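You operate a simulated robot arm through the tools that you are given. There is no shell and no other tool.

The job below is to be done with a simulated robot arm. You get a single attempt, and the scene is never put back.

JOB
Pack up the table mirror: lamp off, cord wound in, glass upright.
Fine: lamp switch OFF before the plug comes out; plug in the plug rest; crank to its stop; the dock stays plugged in.

The check looks at the end state, three seconds after you hand in, the way a careful person would. Anything else that was tipped, shoved, dropped, spilled or broken makes it a failure.

ROBOT AND FRAMES
A 6-joint arm with a two-finger gripper, fixed in place. Base frame: the origin is at the foot of the arm, x ahead of it, y to its left, z up; the work surface is at about z = 76. Units: cm, rad, N and s.
Its first joint turns from -2.897 to 2.897 rad. Payload 2.45 kg.
Tool frame: the origin (TCP) lies between the finger pads and is the grasp point; the fingertips stand 2 cm ahead of it; z points along the fingers, y is the line along which they close. Largest opening 14 cm; the body of the gripper starts 16.8 cm behind the TCP.
Orientation is told as [roll, pitch, yaw] about the base's x, y, z axes, in that order, counted from this pose: with the fingers straight down and closing along the base's y, the tool's x points along the base's -x, its y along +y and its z along -z.

CONTROLS
- The arm moves only by the tool apply_moves. Its argument "steps" is a list of rows, each a list of 7 numbers: the turn, a rotation vector about the base's x, y, z in rad, then the shift along the base's x, y, z in cm, then the opening, from 0 (shut) to 1 (fully open). In form: [[ax, ay, az, tx, ty, tz, gripper], ...]. A call has 1 to 20 rows; each row is the pose to reach, as a shift and turn from the pose commanded when the call began. A row lasts 0.2 s, in which the tool goes at most 5 cm and 0.15 rad; a call with a longer step from one row to the next is refused whole, and so is a gripper value outside its range. A pose out of reach is approached as far as the arm can. The call stops where the force on the tool passes 40 N (or 10 N more than at its start, if that is more) or the arm is blocked; 0.2 s more then pass. Each finger travels about 4.5 cm/s and halts on what it meets, pressing with about 43 N; the grip force reading is that of the motor and also rises with nothing between the fingers. The clock runs only during rows and for 0.2 s after the last one: add rows that repeat a pose to give the fingers time. It gives the time, the measured TCP pose, the force on the tool (base axes), the opening and the grip force at its end, in the units of the frame above (readings bear some noise), with the torque about the TCP (base axes, N m) and any sound that the robot's microphone picked up, and new pictures: "pictures" is both (left out), scene, wrist or none.
- Cameras (640 x 400 px; columns grow to the right, rows downward): "scene" is fixed at [40, -49.94, 138.76]; the picture's right is [0.70, -0.72, 0.00], its down [-0.27, -0.26, -0.93] and it looks along [0.67, 0.64, -0.38] (base axes); focal length 357 px, centre (320, 200). "wrist" rides on the gripper at [7.8, 1.1, -20.9] in the tool frame; the picture's right is [-0.14, 0.99, 0.00], its down [-0.92, -0.13, -0.37] and it looks along [-0.36, -0.05, 0.93] (tool axes); focal length 280 px, centre (320, 200). There is no depth. A picture from a camera that has moved, and an enlarged one, comes with that camera's place and axes in the base frame and with its lens.
- close_up(camera, box): a new picture of the part [left, top, right, bottom] of that camera's present view, enlarged. No time passes.
- sign_off(): hands the job in; it is judged then, once.

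Nothing tells you positions but the pictures and the camera data. Unless the task says otherwise, let go and move clear before handing in.

The tools are called after ">>>" by a JSON object that holds its "name" and its "arguments". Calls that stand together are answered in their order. apply_moves: Moves the arm, as the interface text tells. Its arguments: {"type":"object","properties":{"steps":{"type":"array"},"pictures":{"type":"string","enum":["both","scene","wrist","none"]}},"required":["steps"]} The other tools are called the same way: close_up (camera, box) takes an enlarged picture of a part of a camera's view; sign_off () hands the job in.

At the start:

```text
time: 0.0
ee_pos: [74.8, 17.01, 130.34]
orientation: [-0.001, 0.001, 0.0]
ft_force: [0.5, -0.5, -0.7]
moment: [-0.01, 0.01, 0.02]
opening: 14.02
gripper_force: 0.0
```

scene: 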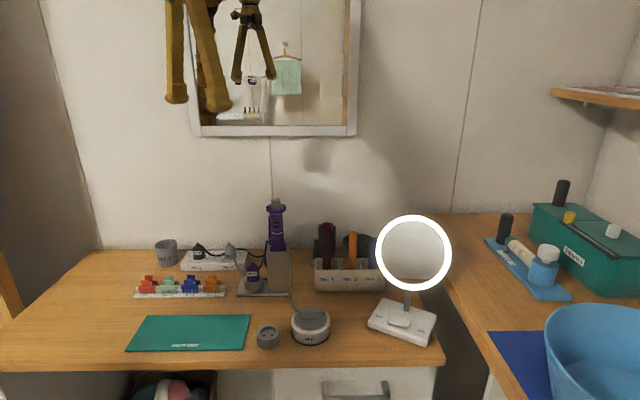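
wrist: 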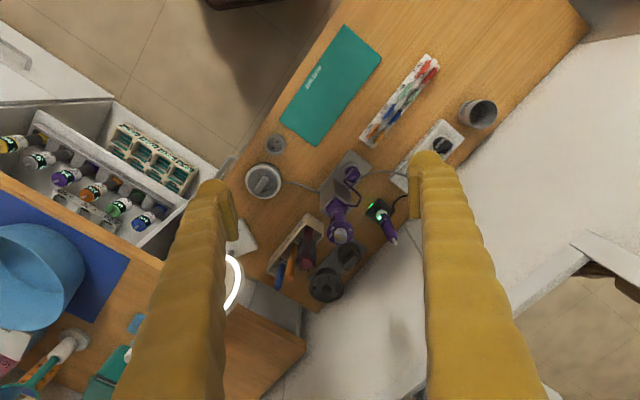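

I see a desk with a lit round mirror lamp, a winder with a crank nearby, a power strip at the back with plugs, and a dock with a purple tool. I'll take enlarged pictures first to understand each part before moving.

>>> {"name": "close_up", "arguments": {"camera": "scene", "box": [240, 280, 450, 400]}}

>>> {"name": "close_up", "arguments": {"camera": "scene", "box": [130, 190, 330, 310]}}

>>> {"name": "close_up", "arguments": {"camera": "scene", "box": [350, 200, 470, 360]}}

>>> {"name": "close_up", "arguments": {"camera": "wrist", "box": [220, 80, 520, 310]}}

```text
3.05 times, centred on (345, 340) of scene
camera zoom: at [40.0, -49.94, 138.76], right [0.7, -0.72, 0.0], down [-0.27, -0.26, -0.93], along [0.67, 0.64, -0.38], focal length 1088 px, centre (244, -227)
```

zoom: 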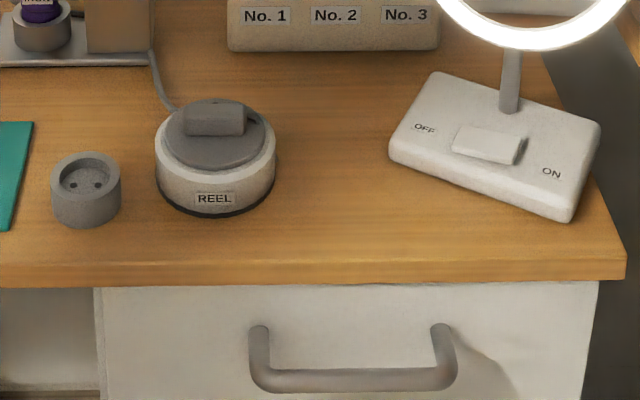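

```text
3.20 times, centred on (230, 250) of scene
camera zoom: at [40.0, -49.94, 138.76], right [0.7, -0.72, 0.0], down [-0.27, -0.26, -0.93], along [0.67, 0.64, -0.38], focal length 1142 px, centre (608, 40)
```

zoom: 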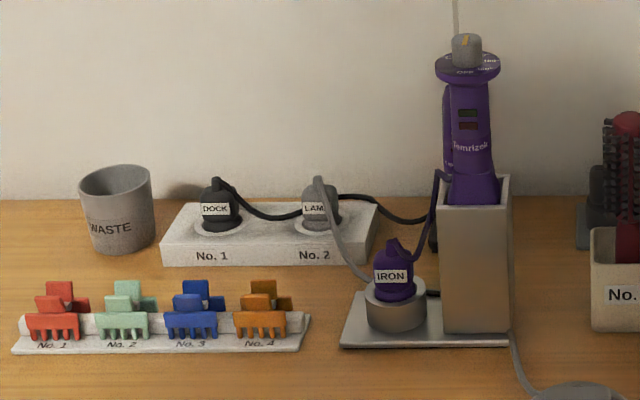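

```text
2.50 times, centred on (410, 280) of scene
camera zoom: at [40.0, -49.94, 138.76], right [0.7, -0.72, 0.0], down [-0.27, -0.26, -0.93], along [0.67, 0.64, -0.38], focal length 892 px, centre (95, 0)
```

zoom: 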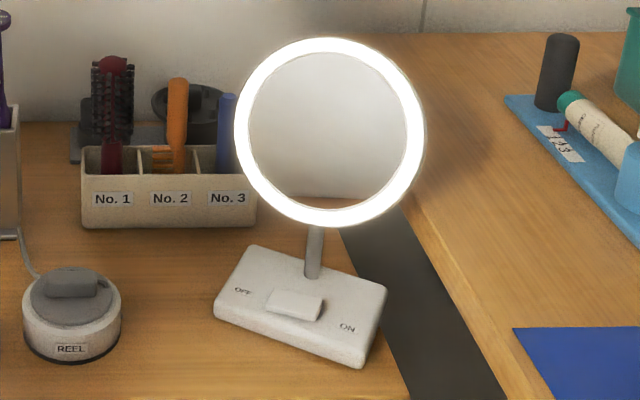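

```text
1.74 times, centred on (370, 195) of wrist
camera zoom: at [66.84, 18.08, 151.38], right [0.14, 0.99, 0.0], down [0.92, -0.13, 0.37], along [0.36, -0.05, -0.93], focal length 488 px, centre (233, 209)
```

zoom: 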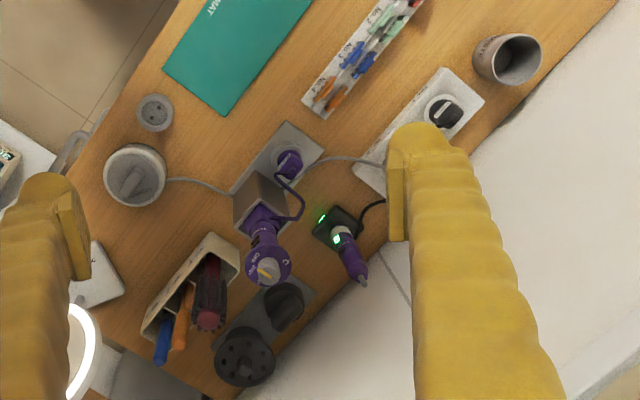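

The lamp switch (OFF/ON rocker) sits at about (102,-16), the reel at about (87,-0.5), and the grey two-hole plug rest beside it. The LAMP plug is in outlet No. 2 of the strip at the back. I'll move the wrist camera closer over the reel to see its crank and the rest.

>>> {"name": "apply_moves", "arguments": {"steps": [[0, 0, 0, 0.6, -2, -3.8, 1], [0, 0, 0, 1.2, -4.2, -7.6, 1], [0, 0, 0, 1.8, -6.4, -11.4, 1], [0, 0, 0, 2.4, -8.6, -15.2, 1], [0, 0, 0, 3, -10.8, -19, 1], [0, 0, 0, 3.6, -13, -22.8, 1], [0, 0, 0, 4.2, -15, -26.6, 1], [0, 0, 0, 5, -17, -30, 1]]}}

```text
time: 1.8
ee_pos: [79.66, -0.14, 100.47]
orientation: [0.0, 0.0, 0.0]
ft_force: [0.3, 0.3, 0.2]
moment: [0.0, 0.0, -0.02]
opening: 13.99
gripper_force: 0.1
camera wrist: at [71.89, 0.95, 121.28], right [0.14, 0.99, 0.0], down [0.92, -0.13, 0.37], along [0.37, -0.05, -0.93], focal length 280 px, centre (320, 200)
```

scene: 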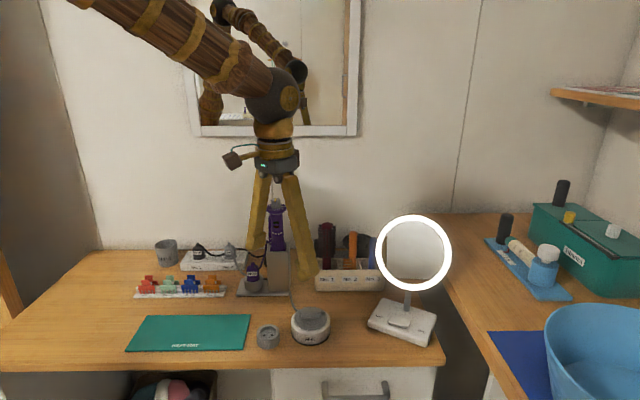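
wrist: 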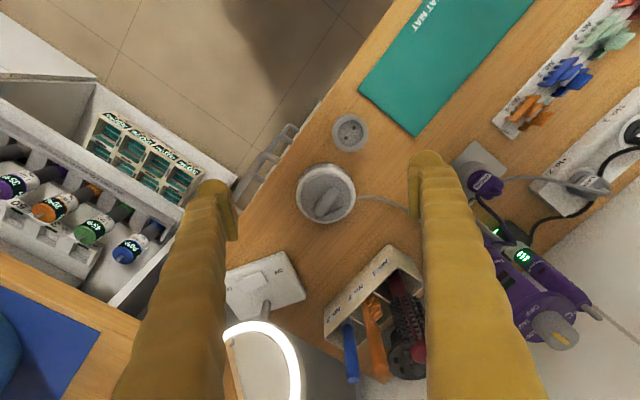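

The view over the reel is clear now: the crank bar on top, the plug rest and lamp base are all visible. I'll enlarge the reel, the rest and the switch.

>>> {"name": "close_up", "arguments": {"camera": "wrist", "box": [270, 100, 430, 240]}}

>>> {"name": "close_up", "arguments": {"camera": "wrist", "box": [210, 230, 330, 400]}}

>>> {"name": "close_up", "arguments": {"camera": "wrist", "box": [430, 80, 640, 260]}}

```text
2.86 times, centred on (350, 170) of wrist
camera zoom: at [71.89, 0.95, 121.28], right [0.14, 0.99, 0.0], down [0.92, -0.13, 0.37], along [0.37, -0.05, -0.93], focal length 801 px, centre (234, 286)
```

zoom: 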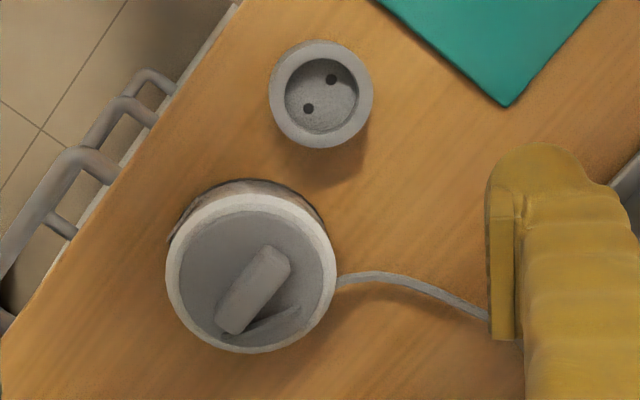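

```text
2.35 times, centred on (270, 315) of wrist
camera zoom: at [71.89, 0.95, 121.28], right [0.14, 0.99, 0.0], down [0.92, -0.13, 0.37], along [0.37, -0.05, -0.93], focal length 660 px, centre (438, -71)
```

zoom: 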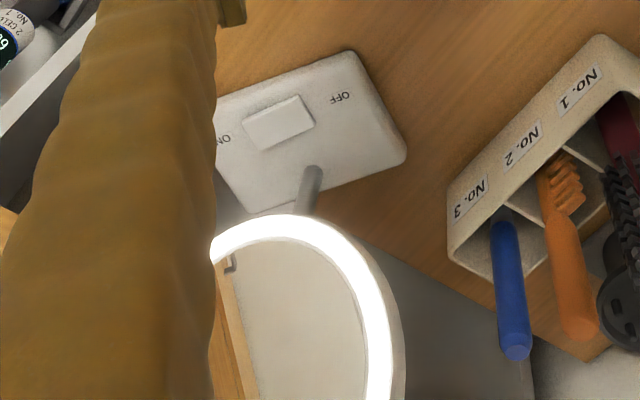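

```text
2.22 times, centred on (535, 170) of wrist
camera zoom: at [71.89, 0.95, 121.28], right [0.14, 0.99, 0.0], down [0.92, -0.13, 0.37], along [0.37, -0.05, -0.93], focal length 623 px, centre (-158, 267)
```

zoom: 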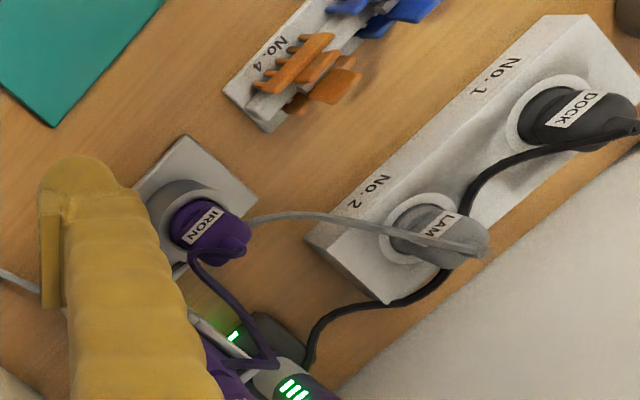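

The lamp plug is the grey one in outlet No. 2, with its cord running to the reel. I need a finer look at the switch shape and the mirror tilt before touching them.

>>> {"name": "close_up", "arguments": {"camera": "scene", "box": [365, 290, 440, 345]}}

>>> {"name": "close_up", "arguments": {"camera": "scene", "box": [285, 295, 335, 350]}}

>>> {"name": "close_up", "arguments": {"camera": "scene", "box": [365, 205, 465, 300]}}

>>> {"name": "close_up", "arguments": {"camera": "wrist", "box": [230, 245, 310, 325]}}

```text
7.27 times, centred on (402, 318) of scene
camera zoom: at [40.0, -49.94, 138.76], right [0.7, -0.72, 0.0], down [-0.27, -0.26, -0.93], along [0.67, 0.64, -0.38], focal length 2596 px, centre (-280, -654)
```

zoom: 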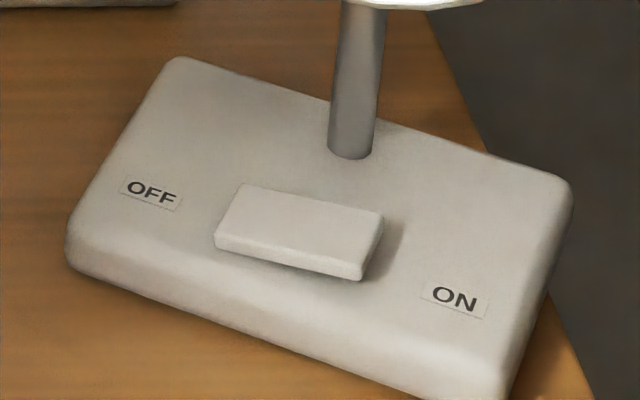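

```text
7.27 times, centred on (310, 322) of scene
camera zoom: at [40.0, -49.94, 138.76], right [0.7, -0.72, 0.0], down [-0.27, -0.26, -0.93], along [0.67, 0.64, -0.38], focal length 2596 px, centre (393, -691)
```

zoom: 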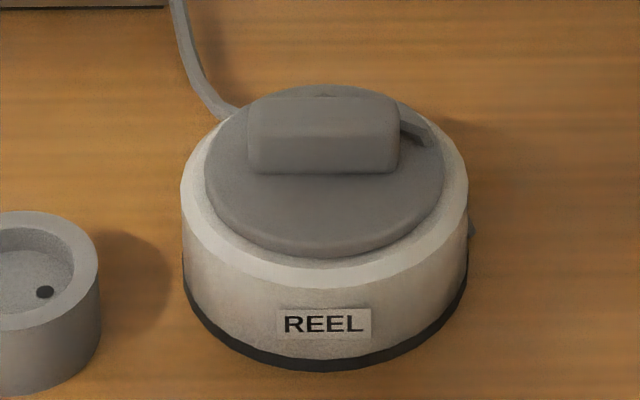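

```text
4.21 times, centred on (415, 252) of scene
camera zoom: at [40.0, -49.94, 138.76], right [0.7, -0.72, 0.0], down [-0.27, -0.26, -0.93], along [0.67, 0.64, -0.38], focal length 1503 px, centre (-80, -21)
```

zoom: 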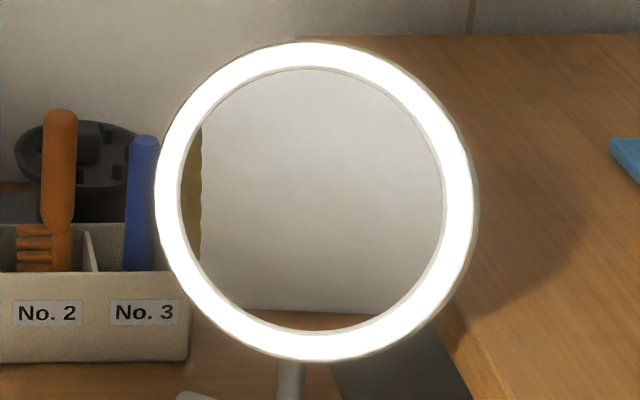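

```text
5.00 times, centred on (270, 285) of wrist
camera zoom: at [71.89, 0.95, 121.28], right [0.14, 0.99, 0.0], down [0.92, -0.13, 0.37], along [0.37, -0.05, -0.93], focal length 1402 px, centre (570, -225)
```

zoom: 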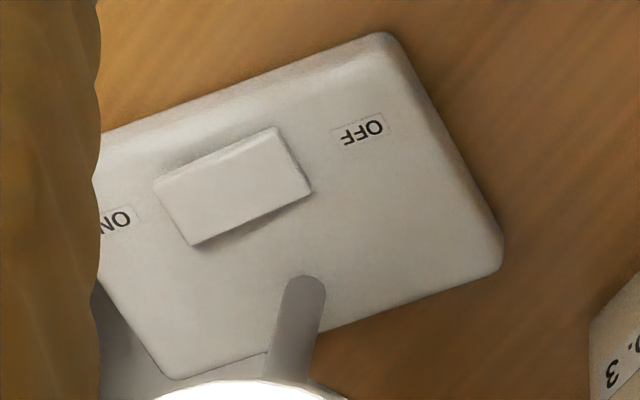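

The rocker appears to be raised on its ON side, though I want a closer look to be sure. I'll bring the wrist camera over the lamp base, staying clear of the mirror ring.

>>> {"name": "apply_moves", "arguments": {"steps": [[0, 0, 0, 2.5, -2.7, -0.5, 1], [0, 0, 0, 5, -5.4, -1, 1], [0, 0, 0, 7.5, -8.1, -2, 1], [0, 0, 0, 10, -10.8, -3, 1], [0, 0, 0, 12.5, -13.5, -3.5, 1], [0, 0, 0, 14, -15, -4.5, 1]]}}

```text
time: 3.2
ee_pos: [93.81, -15.08, 95.71]
orientation: [-0.001, -0.001, -0.001]
ft_force: [-0.3, 0.7, 1.2]
moment: [-0.01, 0.02, -0.01]
opening: 13.99
gripper_force: 0.1
camera wrist: at [85.9, -13.83, 116.76], right [0.14, 0.99, 0.0], down [0.92, -0.13, 0.37], along [0.37, -0.05, -0.93], focal length 280 px, centre (320, 200)
```

scene: 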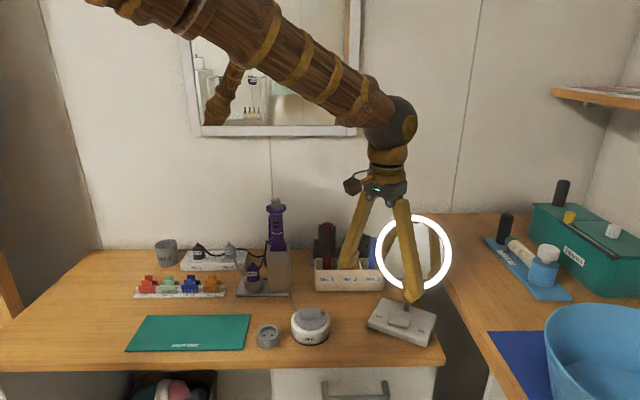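
wrist: 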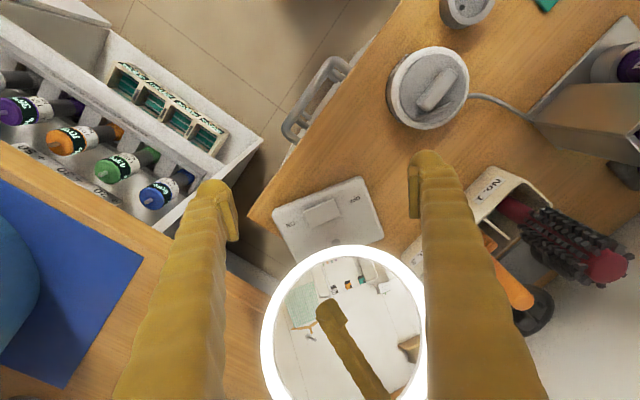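

>>> {"name": "close_up", "arguments": {"camera": "wrist", "box": [265, 170, 395, 260]}}

>>> {"name": "close_up", "arguments": {"camera": "wrist", "box": [250, 230, 440, 400]}}

>>> {"name": "close_up", "arguments": {"camera": "wrist", "box": [375, 30, 535, 140]}}

```text
4.44 times, centred on (330, 215) of wrist
camera zoom: at [85.9, -13.83, 116.76], right [0.14, 0.99, 0.0], down [0.92, -0.13, 0.37], along [0.37, -0.05, -0.93], focal length 1246 px, centre (276, 133)
```

zoom: 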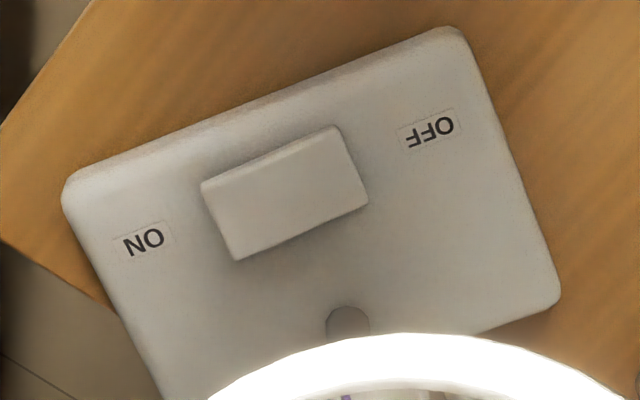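

```text
2.35 times, centred on (345, 315) of wrist
camera zoom: at [85.9, -13.83, 116.76], right [0.14, 0.99, 0.0], down [0.92, -0.13, 0.37], along [0.37, -0.05, -0.93], focal length 660 px, centre (261, -71)
```

zoom: 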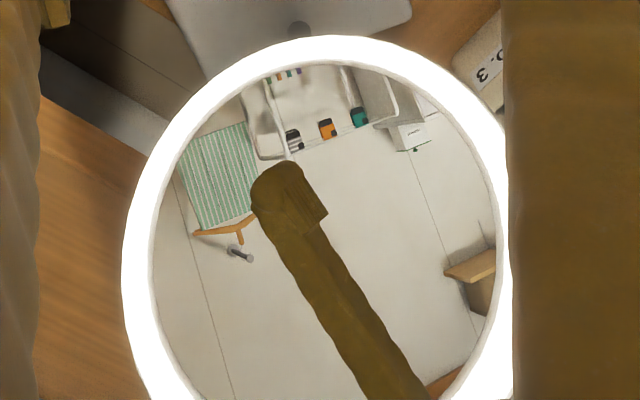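

```text
3.64 times, centred on (455, 85) of wrist
camera zoom: at [85.9, -13.83, 116.76], right [0.14, 0.99, 0.0], down [0.92, -0.13, 0.37], along [0.37, -0.05, -0.93], focal length 1020 px, centre (-171, 618)
```

zoom: 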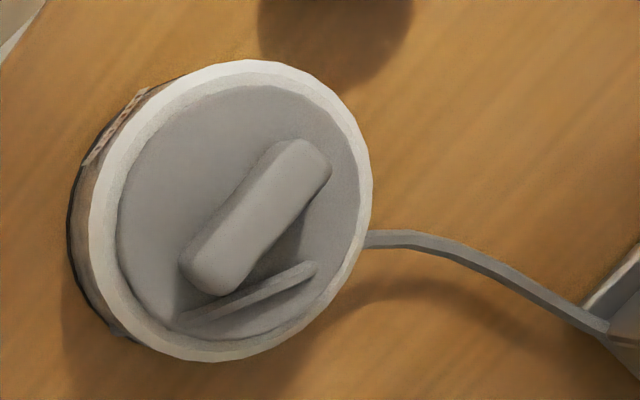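

The rocker's centre is at about (103,-16,78.7) with its ON end slightly raised, and the mirror ring leans back above it. I'll close the fingers and tilt the tool outward, which keeps clear of the ring and extends the reach, stopping just short of the switch.

>>> {"name": "apply_moves", "arguments": {"steps": [[0, -0.12, 0, 0, -0.5, -1, 0.8], [0, -0.25, 0, 0.5, -1, -2, 0.6], [0, -0.38, 0, 1, -1.5, -3.5, 0.4], [0, -0.5, 0, 2, -2, -5, 0.2], [0, -0.63, 0, 3, -2.3, -6.5, 0], [0, -0.75, 0, 4, -2.3, -8.1, 0], [0, -0.75, 0, 4, -2.3, -8.1, 0], [0, -0.75, 0, 4, -2.3, -8.1, 0], [0, -0.75, 0, 4, -2.3, -8.1, 0]]}}

```text
time: 5.2
ee_pos: [97.94, -17.28, 87.74]
orientation: [-0.001, -0.749, -0.001]
ft_force: [-0.3, -0.6, -0.1]
moment: [-0.02, -0.03, 0.0]
opening: 0.0
gripper_force: 25.1
out of reach, approached as far as the arm can: row 6
camera wrist: at [77.81, -16.22, 97.78], right [0.1, 0.99, 0.09], down [0.42, -0.13, 0.9], along [0.9, -0.05, -0.43], focal length 280 px, centre (320, 200)
```

scene: 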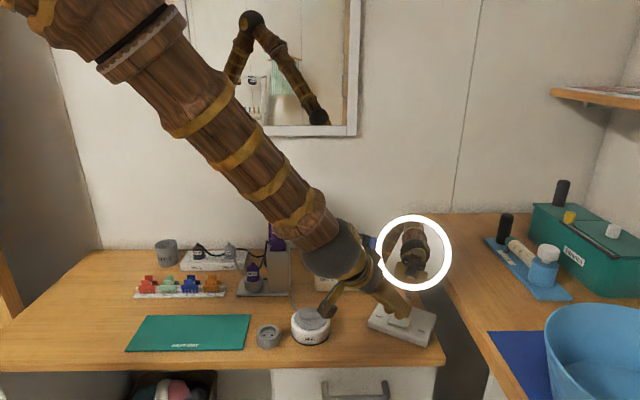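
wrist: 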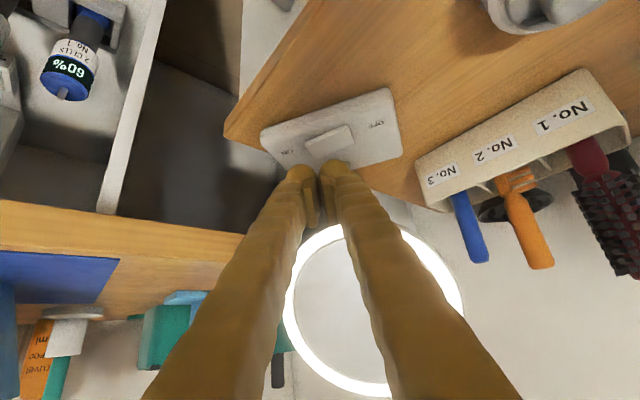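

The tool is tilted and hanging in front of the switch with the ring behind it. I'll move most of the way along the finger direction and check how far the arm reaches.

>>> {"name": "apply_moves", "arguments": {"steps": [[0, 0, 0, 1.3, 0, -1.4, 0], [0, 0, 0, 2.6, 0, -2.8, 0], [0, 0, 0, 4, 0, -4.3, 0]]}}

>>> {"name": "close_up", "arguments": {"camera": "wrist", "box": [240, 70, 420, 260]}}

>>> {"name": "close_up", "arguments": {"camera": "scene", "box": [350, 270, 450, 350]}}

```text
time: 6.0
ee_pos: [101.6, -17.29, 83.49]
orientation: [0.001, -0.749, -0.001]
ft_force: [0.4, -0.6, -0.3]
moment: [0.01, 0.0, 0.0]
opening: 0.0
gripper_force: 30.0
camera wrist: at [81.59, -16.21, 93.59], right [0.1, 0.99, 0.09], down [0.42, -0.13, 0.9], along [0.9, -0.05, -0.43], focal length 280 px, centre (320, 200)
```

scene: 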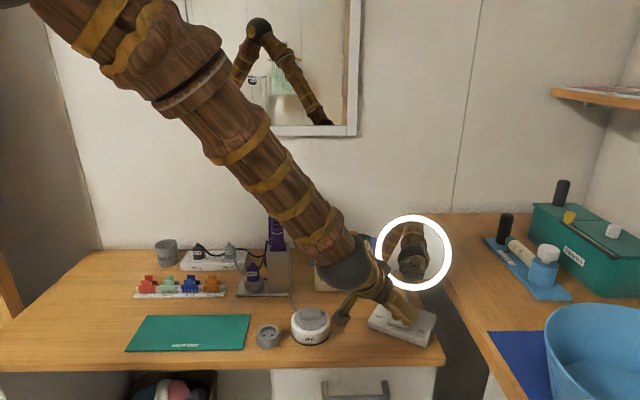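
wrist: 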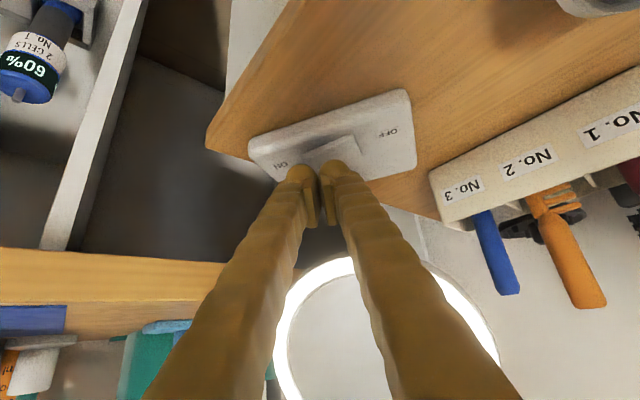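

```text
2.11 times, centred on (330, 165) of wrist
camera zoom: at [81.59, -16.21, 93.59], right [0.1, 0.99, 0.09], down [0.42, -0.13, 0.9], along [0.9, -0.05, -0.43], focal length 590 px, centre (299, 274)
```

zoom: 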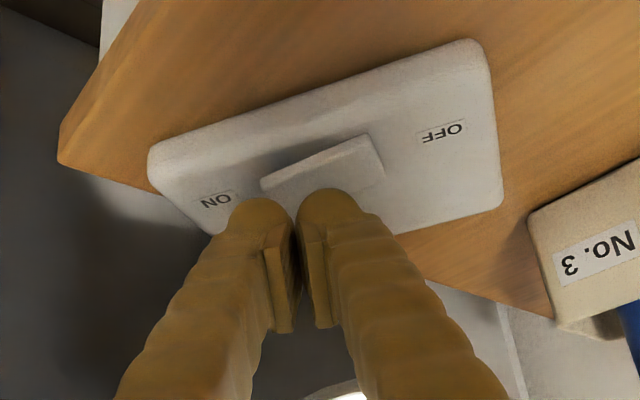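

```text
5.00 times, centred on (400, 310) of scene
camera zoom: at [40.0, -49.94, 138.76], right [0.7, -0.72, 0.0], down [-0.27, -0.26, -0.93], along [0.67, 0.64, -0.38], focal length 1784 px, centre (-80, -350)
```

zoom: 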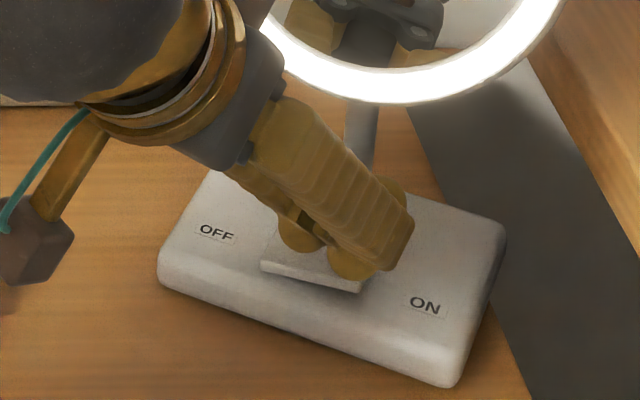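

The fingertips are in front of the rocker, just above it. I'll shift over the ON end, which is the raised one, and press down in small steps, then see whether the light changes.

>>> {"name": "apply_moves", "arguments": {"steps": [[0, 0, 0, 0.8, -0.2, -0.4, 0], [0, 0, 0, 1.5, -0.4, -0.8, 0], [0, 0, 0, 1.5, -0.4, -1.2, 0], [0, 0, 0, 1.5, -0.4, -1.6, 0], [0, 0, 0, 1.5, -0.4, -2.0, 0], [0, 0, 0, 1.5, -0.4, -2.3, 0]]}}

>>> {"name": "close_up", "arguments": {"camera": "scene", "box": [350, 270, 450, 350]}}

>>> {"name": "close_up", "arguments": {"camera": "wrist", "box": [240, 70, 420, 260]}}

```text
time: 7.5
ee_pos: [103.4, -17.82, 81.67]
orientation: [-0.002, -0.755, 0.001]
ft_force: [0.5, -0.7, 4.6]
moment: [0.05, -0.02, 0.06]
opening: 0.0
gripper_force: 28.8
stopped in row 6: the force on the tool passed its limit at 42 N (the readings are from after the stop); the commanded pose is now the measured one
camera wrist: at [83.24, -16.65, 91.59], right [0.1, 0.99, 0.09], down [0.42, -0.13, 0.9], along [0.9, -0.05, -0.43], focal length 280 px, centre (320, 200)
```

scene: 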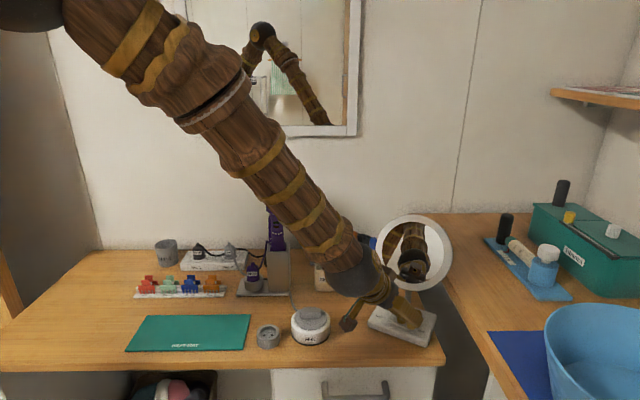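
wrist: 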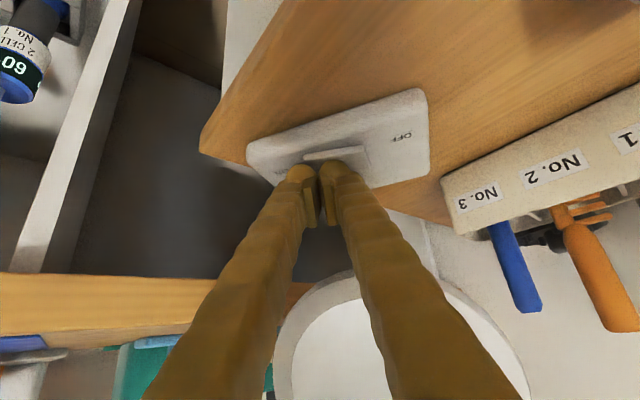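

```text
5.00 times, centred on (400, 310) of scene
camera zoom: at [40.0, -49.94, 138.76], right [0.7, -0.72, 0.0], down [-0.27, -0.26, -0.93], along [0.67, 0.64, -0.38], focal length 1784 px, centre (-80, -350)
```

zoom: 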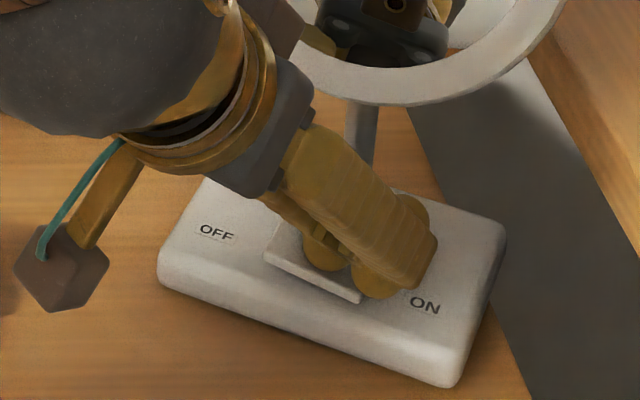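

```text
2.11 times, centred on (330, 165) of wrist
camera zoom: at [83.24, -16.65, 91.59], right [0.1, 0.99, 0.09], down [0.42, -0.13, 0.9], along [0.9, -0.05, -0.43], focal length 590 px, centre (299, 274)
```

zoom: 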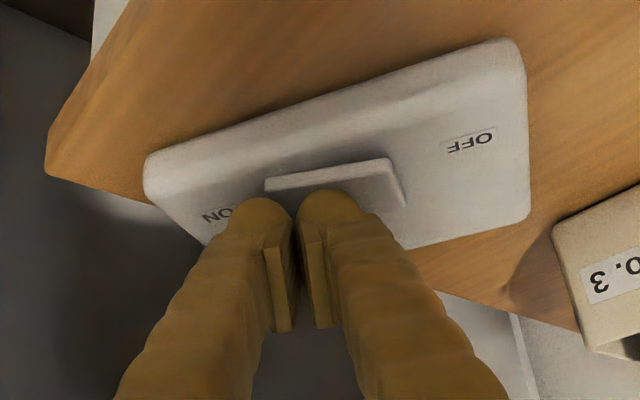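

The lamp's ring has gone dark and the rocker now sits down on the ON end, so the switch is OFF and the base hasn't shifted. Next I'll back away along the finger axis and measure the mirror's tilt.

>>> {"name": "apply_moves", "arguments": {"steps": [[0, 0, 0, -2.0, 0, 2.2, 0], [0, 0, 0, -4.6, 0, 4.9, 0], [0, 0, 0, -7.2, 0, 7.7, 0], [0, 0, 0, -9.5, 0, 9.5, 0]]}}

>>> {"name": "close_up", "arguments": {"camera": "scene", "box": [365, 205, 465, 305]}}

>>> {"name": "close_up", "arguments": {"camera": "scene", "box": [365, 290, 440, 345]}}

```text
time: 8.5
ee_pos: [93.77, -17.7, 90.94]
orientation: [0.0, -0.755, -0.001]
ft_force: [0.2, 0.2, 0.2]
moment: [0.0, -0.04, 0.01]
opening: 0.0
gripper_force: 29.2
camera wrist: at [73.69, -16.62, 100.9], right [0.1, 0.99, 0.09], down [0.42, -0.13, 0.9], along [0.9, -0.05, -0.43], focal length 280 px, centre (320, 200)
```

scene: 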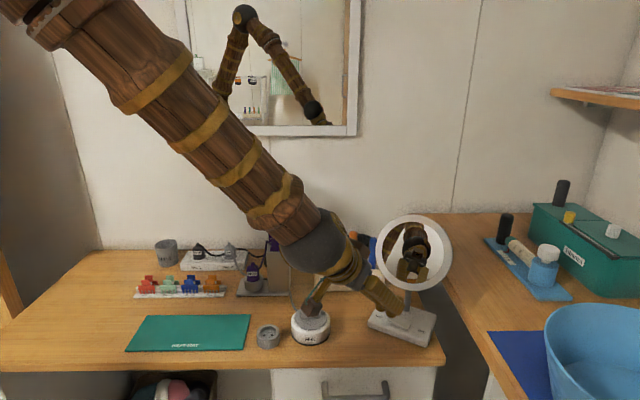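
wrist: 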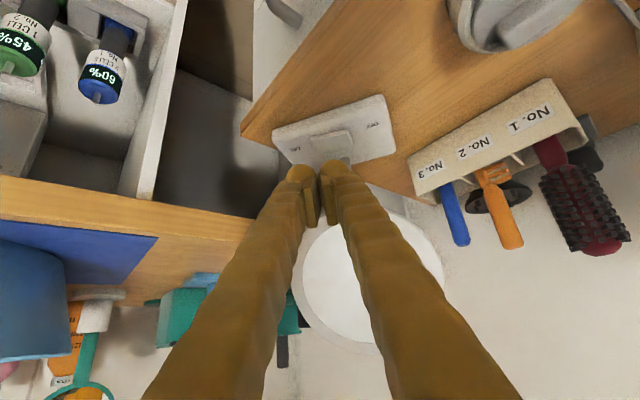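

```text
4.00 times, centred on (415, 255) of scene
camera zoom: at [40.0, -49.94, 138.76], right [0.7, -0.72, 0.0], down [-0.27, -0.26, -0.93], along [0.67, 0.64, -0.38], focal length 1428 px, centre (-60, -20)
```

zoom: 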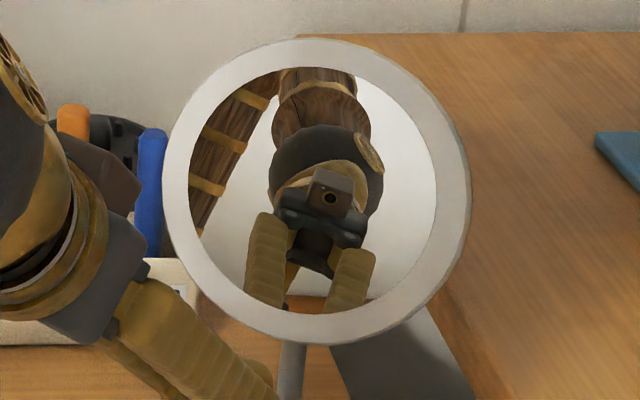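

```text
7.27 times, centred on (402, 318) of scene
camera zoom: at [40.0, -49.94, 138.76], right [0.7, -0.72, 0.0], down [-0.27, -0.26, -0.93], along [0.67, 0.64, -0.38], focal length 2596 px, centre (-280, -654)
```

zoom: 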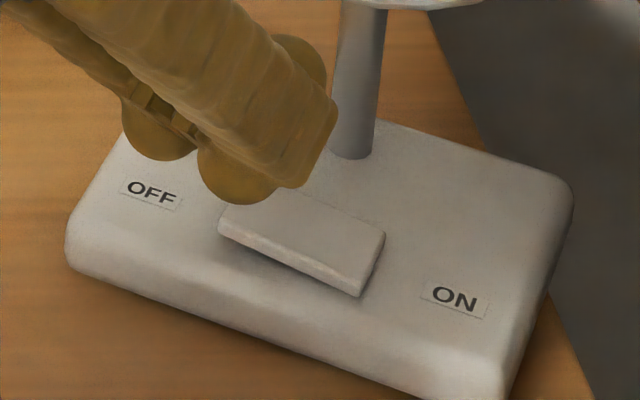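

The switch stays OFF, and the reflection of the gripper camera in the glass tells me the mirror leans back by about 20°. I'll bring the closed fingertips in front of the ring's lower rim, ready to push it gently upright.

>>> {"name": "apply_moves", "arguments": {"steps": [[0, 0, 0, 2.5, 0.9, -1.2, 0], [0, 0, 0, 5, 1.6, -2.3, 0], [0, 0, 0, 6.7, 1.8, -2.9, 0], [0, 0, 0, 6.7, 1.8, -2.9, 0]]}}

>>> {"name": "close_up", "arguments": {"camera": "scene", "box": [365, 205, 465, 305]}}

>>> {"name": "close_up", "arguments": {"camera": "wrist", "box": [240, 100, 480, 340]}}

```text
time: 9.5
ee_pos: [100.47, -16.12, 88.18]
orientation: [0.0, -0.754, 0.001]
ft_force: [-0.5, 0.3, -0.7]
moment: [0.04, 0.02, 0.01]
opening: 0.01
gripper_force: 29.3
camera wrist: at [80.35, -14.93, 98.15], right [0.1, 0.99, 0.09], down [0.42, -0.13, 0.9], along [0.9, -0.05, -0.43], focal length 280 px, centre (320, 200)
```

scene: 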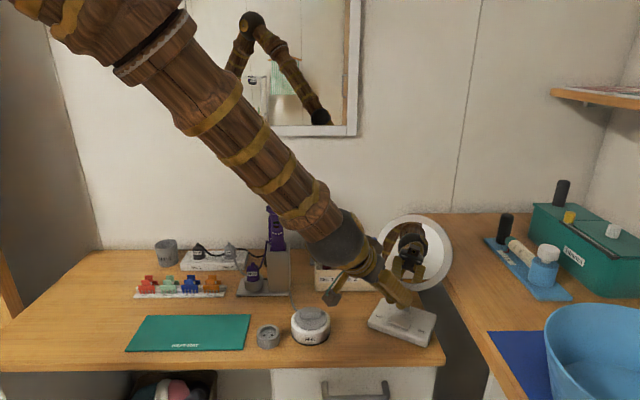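
wrist: 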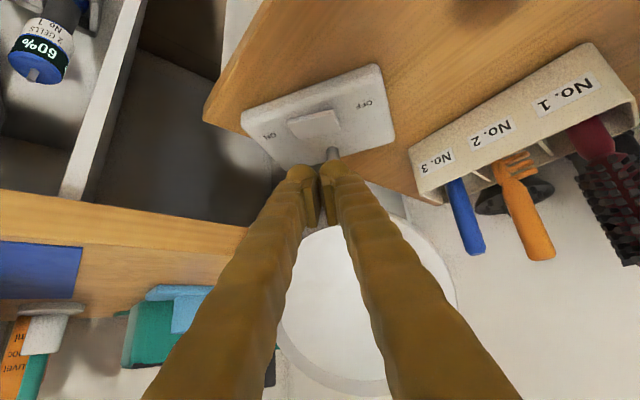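

```text
4.00 times, centred on (415, 255) of scene
camera zoom: at [40.0, -49.94, 138.76], right [0.7, -0.72, 0.0], down [-0.27, -0.26, -0.93], along [0.67, 0.64, -0.38], focal length 1428 px, centre (-60, -20)
```

zoom: 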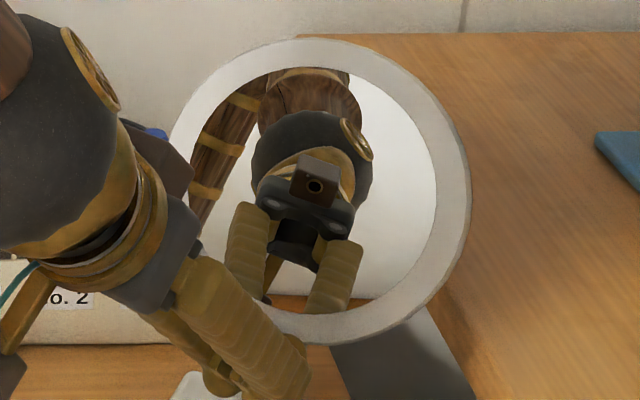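

```text
1.67 times, centred on (360, 220) of wrist
camera zoom: at [80.35, -14.93, 98.15], right [0.1, 0.99, 0.09], down [0.42, -0.13, 0.9], along [0.9, -0.05, -0.43], focal length 467 px, centre (253, 167)
```

zoom: 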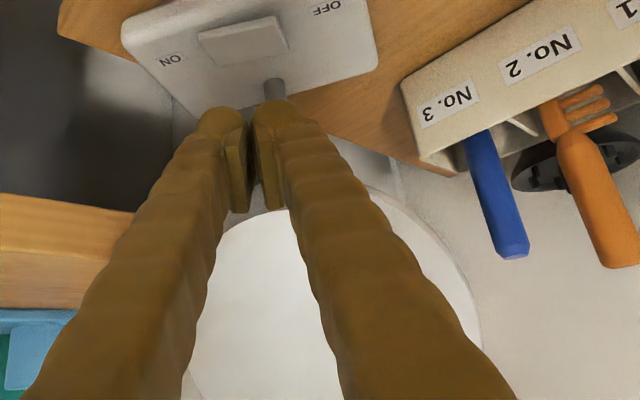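

The fingertips sit just in front of the ring's bottom rim. I'll push slowly outward in small steps and watch the force.

>>> {"name": "apply_moves", "arguments": {"steps": [[0, 0, 0, 0.4, 0.09, 0, 0], [0, 0, 0, 0.8, 0.17, 0, 0], [0, 0, 0, 1.2, 0.26, 0, 0], [0, 0, 0, 1.6, 0.34, 0, 0], [0, 0, 0, 2.0, 0.43, 0, 0]], "pictures": "scene"}}

>>> {"name": "close_up", "arguments": {"camera": "scene", "box": [365, 205, 465, 305]}}

>>> {"name": "close_up", "arguments": {"camera": "scene", "box": [365, 290, 440, 345]}}

```text
time: 10.7
ee_pos: [102.53, -15.68, 88.22]
orientation: [0.001, -0.754, -0.002]
ft_force: [0.0, -0.6, 0.6]
moment: [0.0, -0.01, 0.03]
opening: 0.0
gripper_force: 29.7
```

scene: 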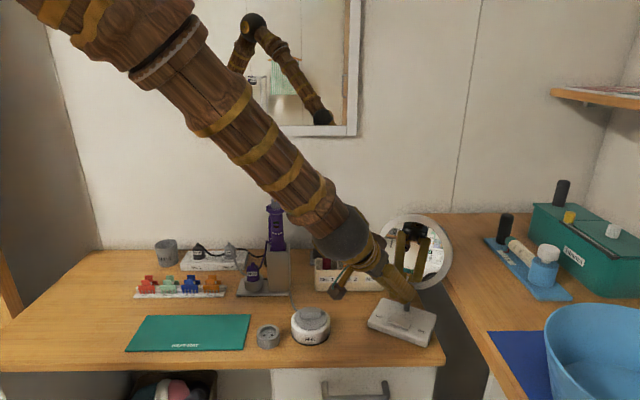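

```text
4.00 times, centred on (415, 255) of scene
camera zoom: at [40.0, -49.94, 138.76], right [0.7, -0.72, 0.0], down [-0.27, -0.26, -0.93], along [0.67, 0.64, -0.38], focal length 1428 px, centre (-60, -20)
```

zoom: 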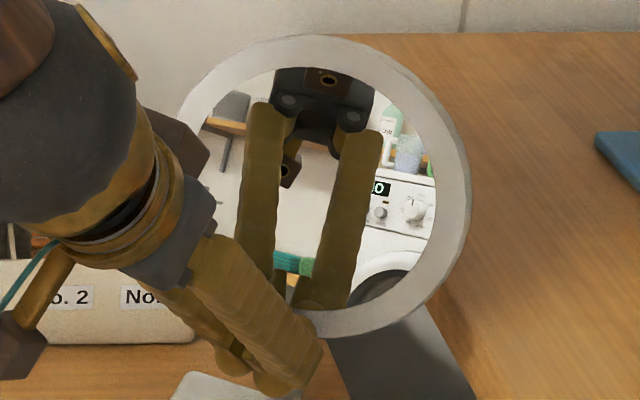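

```text
7.27 times, centred on (402, 318) of scene
camera zoom: at [40.0, -49.94, 138.76], right [0.7, -0.72, 0.0], down [-0.27, -0.26, -0.93], along [0.67, 0.64, -0.38], focal length 2596 px, centre (-280, -654)
```

zoom: 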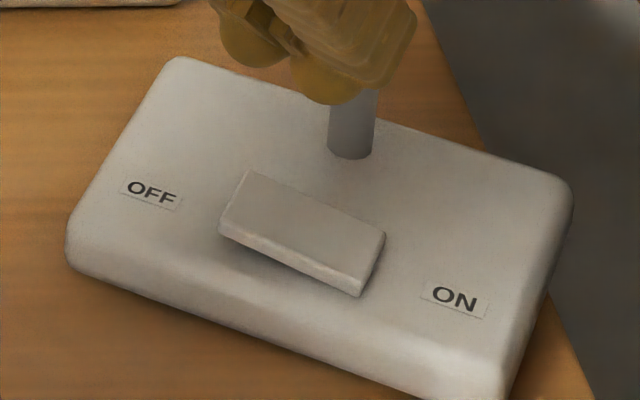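

The rim is turning as hoped with no base movement, and the reflection now puts the lean at about 8°. About 1.1 cm of push remains, and I'll do most of it and then check.

>>> {"name": "apply_moves", "arguments": {"steps": [[0, 0, 0, 0.3, 0.06, 0, 0], [0, 0, 0, 0.6, 0.13, 0, 0], [0, 0, 0, 0.9, 0.19, 0, 0], [0, 0, 0, 0.9, 0.19, 0, 0]], "pictures": "scene"}}

>>> {"name": "close_up", "arguments": {"camera": "scene", "box": [365, 205, 465, 305]}}

```text
time: 11.7
ee_pos: [103.4, -15.34, 88.23]
orientation: [-0.001, -0.753, 0.0]
ft_force: [-0.1, 0.7, 0.9]
moment: [0.02, 0.03, -0.03]
opening: 0.01
gripper_force: 29.3
```

scene: 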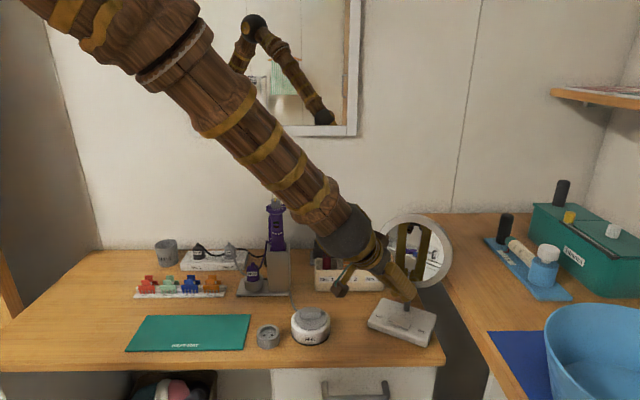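

```text
4.00 times, centred on (415, 255) of scene
camera zoom: at [40.0, -49.94, 138.76], right [0.7, -0.72, 0.0], down [-0.27, -0.26, -0.93], along [0.67, 0.64, -0.38], focal length 1428 px, centre (-60, -20)
```

zoom: 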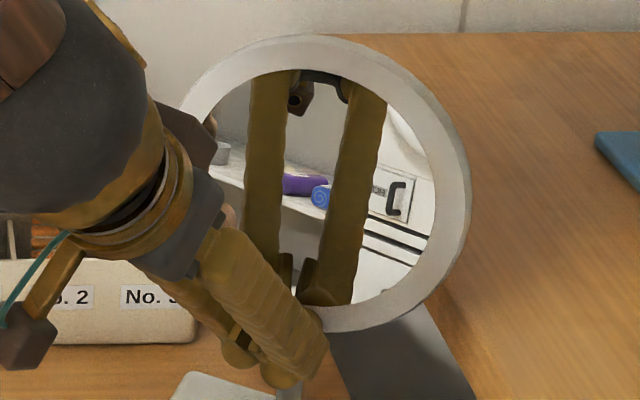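

The mirror looks close to upright now. I'll back straight off to leave the ring free and then use the fingertips' reflection to measure the remaining tilt.

>>> {"name": "apply_moves", "arguments": {"steps": [[0, 0, 0, -2, -0.3, 0, 0], [0, 0, 0, -5, -0.5, 0, 0], [0, 0, 0, -8, -0.5, 0, 0], [0, 0, 0, -9.4, -0.5, 0, 0], [0, 0, 0, -9.4, -0.5, 0, 0]]}}

>>> {"name": "close_up", "arguments": {"camera": "scene", "box": [365, 205, 465, 305]}}

>>> {"name": "close_up", "arguments": {"camera": "wrist", "box": [240, 130, 480, 370]}}

```text
time: 12.9
ee_pos: [93.98, -15.68, 88.16]
orientation: [0.002, -0.752, 0.0]
ft_force: [0.4, -0.6, 0.7]
moment: [0.01, 0.0, -0.01]
opening: 0.0
gripper_force: 28.9
camera wrist: at [73.88, -14.59, 98.01], right [0.1, 0.99, 0.09], down [0.42, -0.13, 0.9], along [0.9, -0.05, -0.43], focal length 280 px, centre (320, 200)
```

scene: 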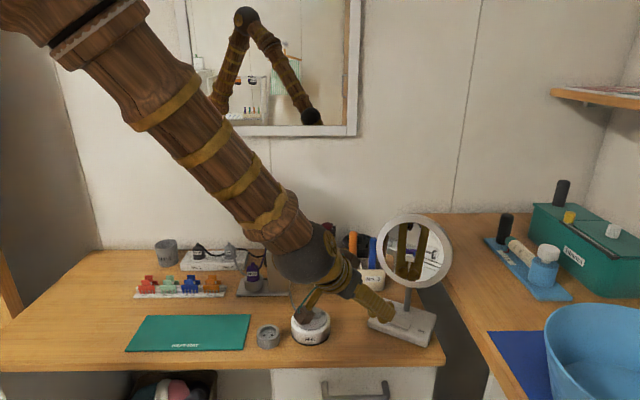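
wrist: 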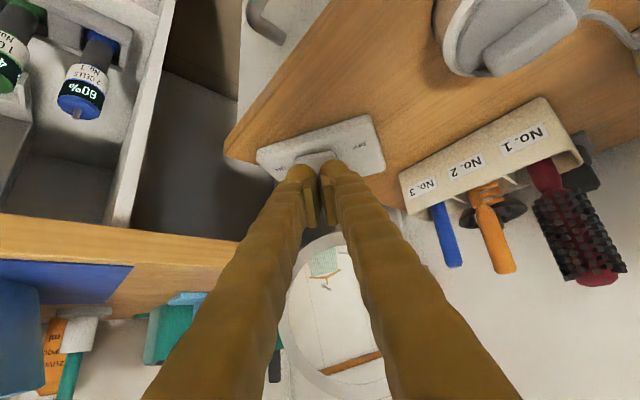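

```text
4.00 times, centred on (415, 255) of scene
camera zoom: at [40.0, -49.94, 138.76], right [0.7, -0.72, 0.0], down [-0.27, -0.26, -0.93], along [0.67, 0.64, -0.38], focal length 1428 px, centre (-60, -20)
```

zoom: 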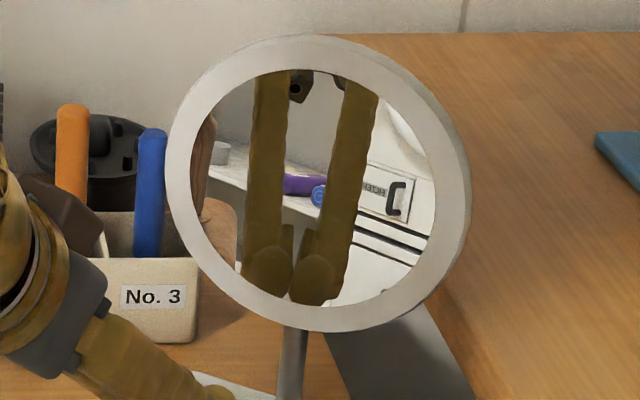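

```text
1.67 times, centred on (360, 250) of wrist
camera zoom: at [73.88, -14.59, 98.01], right [0.1, 0.99, 0.09], down [0.42, -0.13, 0.9], along [0.9, -0.05, -0.43], focal length 467 px, centre (253, 117)
```

zoom: 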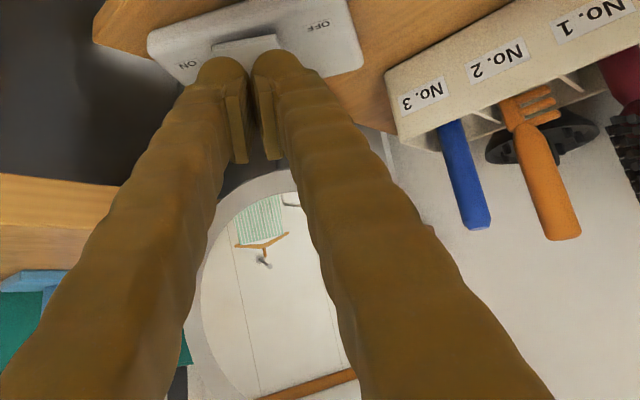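

Comparing several reflected features (fingertips and the camera box), the mirror actually still leans back about 10°, as I had misread one feature earlier. I'll go back and push the lower rim about 1.2 cm further, then measure again.

>>> {"name": "apply_moves", "arguments": {"steps": [[0, 0, 0, 3, 0, 0, 0], [0, 0, 0, 6, 0.1, 0, 0], [0, 0, 0, 8.5, 0.2, 0, 0], [0, 0, 0, 9.3, 0.35, 0, 0], [0, 0, 0, 9.7, 0.45, 0, 0], [0, 0, 0, 10.1, 0.55, 0, 0], [0, 0, 0, 10.6, 0.68, 0, 0], [0, 0, 0, 10.6, 0.68, 0, 0]], "pictures": "scene"}}

>>> {"name": "close_up", "arguments": {"camera": "scene", "box": [365, 205, 465, 305]}}

```text
time: 14.7
ee_pos: [104.59, -15.07, 87.98]
orientation: [0.001, -0.754, -0.001]
ft_force: [-0.6, 0.3, 0.3]
moment: [0.03, -0.01, 0.01]
opening: 0.0
gripper_force: 29.3
```

scene: 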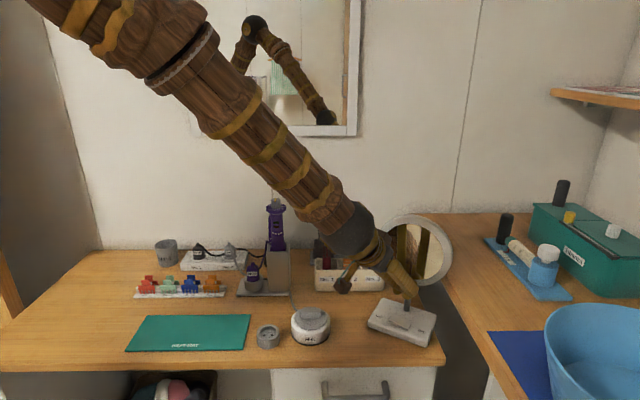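

```text
4.00 times, centred on (415, 255) of scene
camera zoom: at [40.0, -49.94, 138.76], right [0.7, -0.72, 0.0], down [-0.27, -0.26, -0.93], along [0.67, 0.64, -0.38], focal length 1428 px, centre (-60, -20)
```

zoom: 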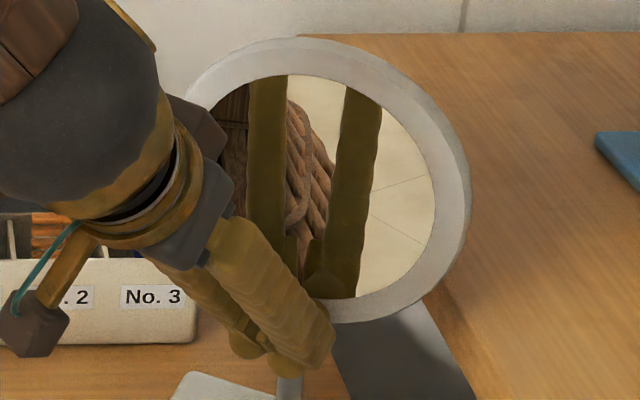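

The ring has turned further and now reflects the floor. I'll back off to the same measuring pose and check the tilt again.

>>> {"name": "apply_moves", "arguments": {"steps": [[0, 0, 0, -2, -0.3, 0, 0], [0, 0, 0, -5, -0.5, 0, 0], [0, 0, 0, -8, -0.6, 0, 0], [0, 0, 0, -10.6, -0.68, 0, 0], [0, 0, 0, -10.6, -0.68, 0, 0]]}}

>>> {"name": "close_up", "arguments": {"camera": "scene", "box": [365, 205, 465, 305]}}

>>> {"name": "close_up", "arguments": {"camera": "wrist", "box": [240, 130, 480, 370]}}

```text
time: 15.9
ee_pos: [93.91, -15.92, 88.35]
orientation: [0.0, -0.754, 0.003]
ft_force: [-0.4, 0.3, -1.0]
moment: [-0.02, 0.0, -0.03]
opening: 0.0
gripper_force: 29.4
camera wrist: at [73.87, -14.83, 98.23], right [0.1, 0.99, 0.09], down [0.42, -0.13, 0.9], along [0.9, -0.05, -0.43], focal length 280 px, centre (320, 200)
```

scene: 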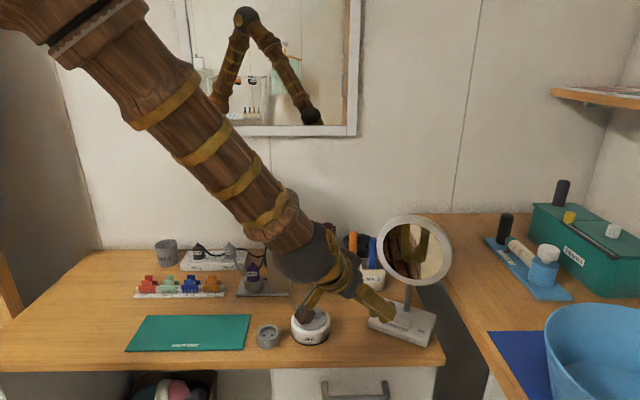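
wrist: 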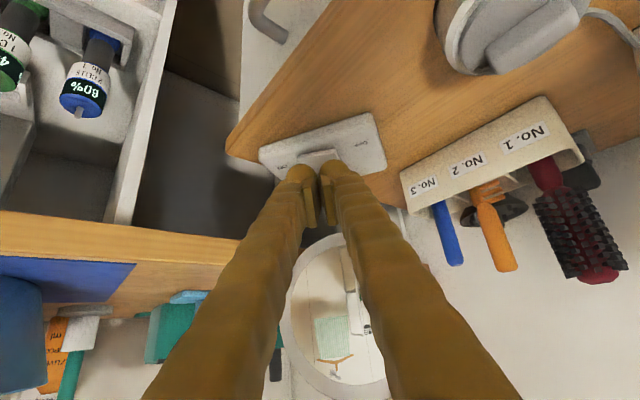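

```text
4.00 times, centred on (415, 255) of scene
camera zoom: at [40.0, -49.94, 138.76], right [0.7, -0.72, 0.0], down [-0.27, -0.26, -0.93], along [0.67, 0.64, -0.38], focal length 1428 px, centre (-60, -20)
```

zoom: 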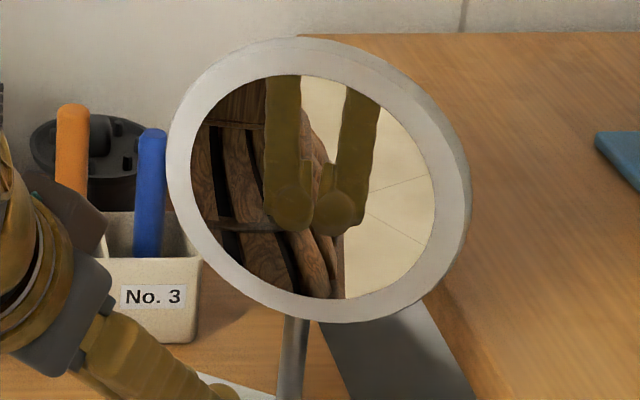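

```text
1.67 times, centred on (360, 250) of wrist
camera zoom: at [73.87, -14.83, 98.23], right [0.1, 0.99, 0.09], down [0.42, -0.13, 0.9], along [0.9, -0.05, -0.43], focal length 467 px, centre (253, 117)
```

zoom: 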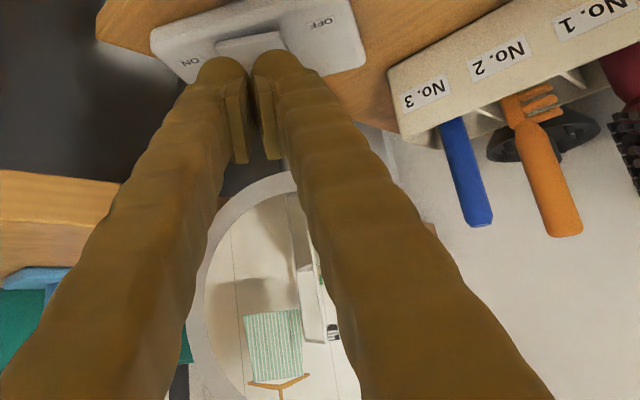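

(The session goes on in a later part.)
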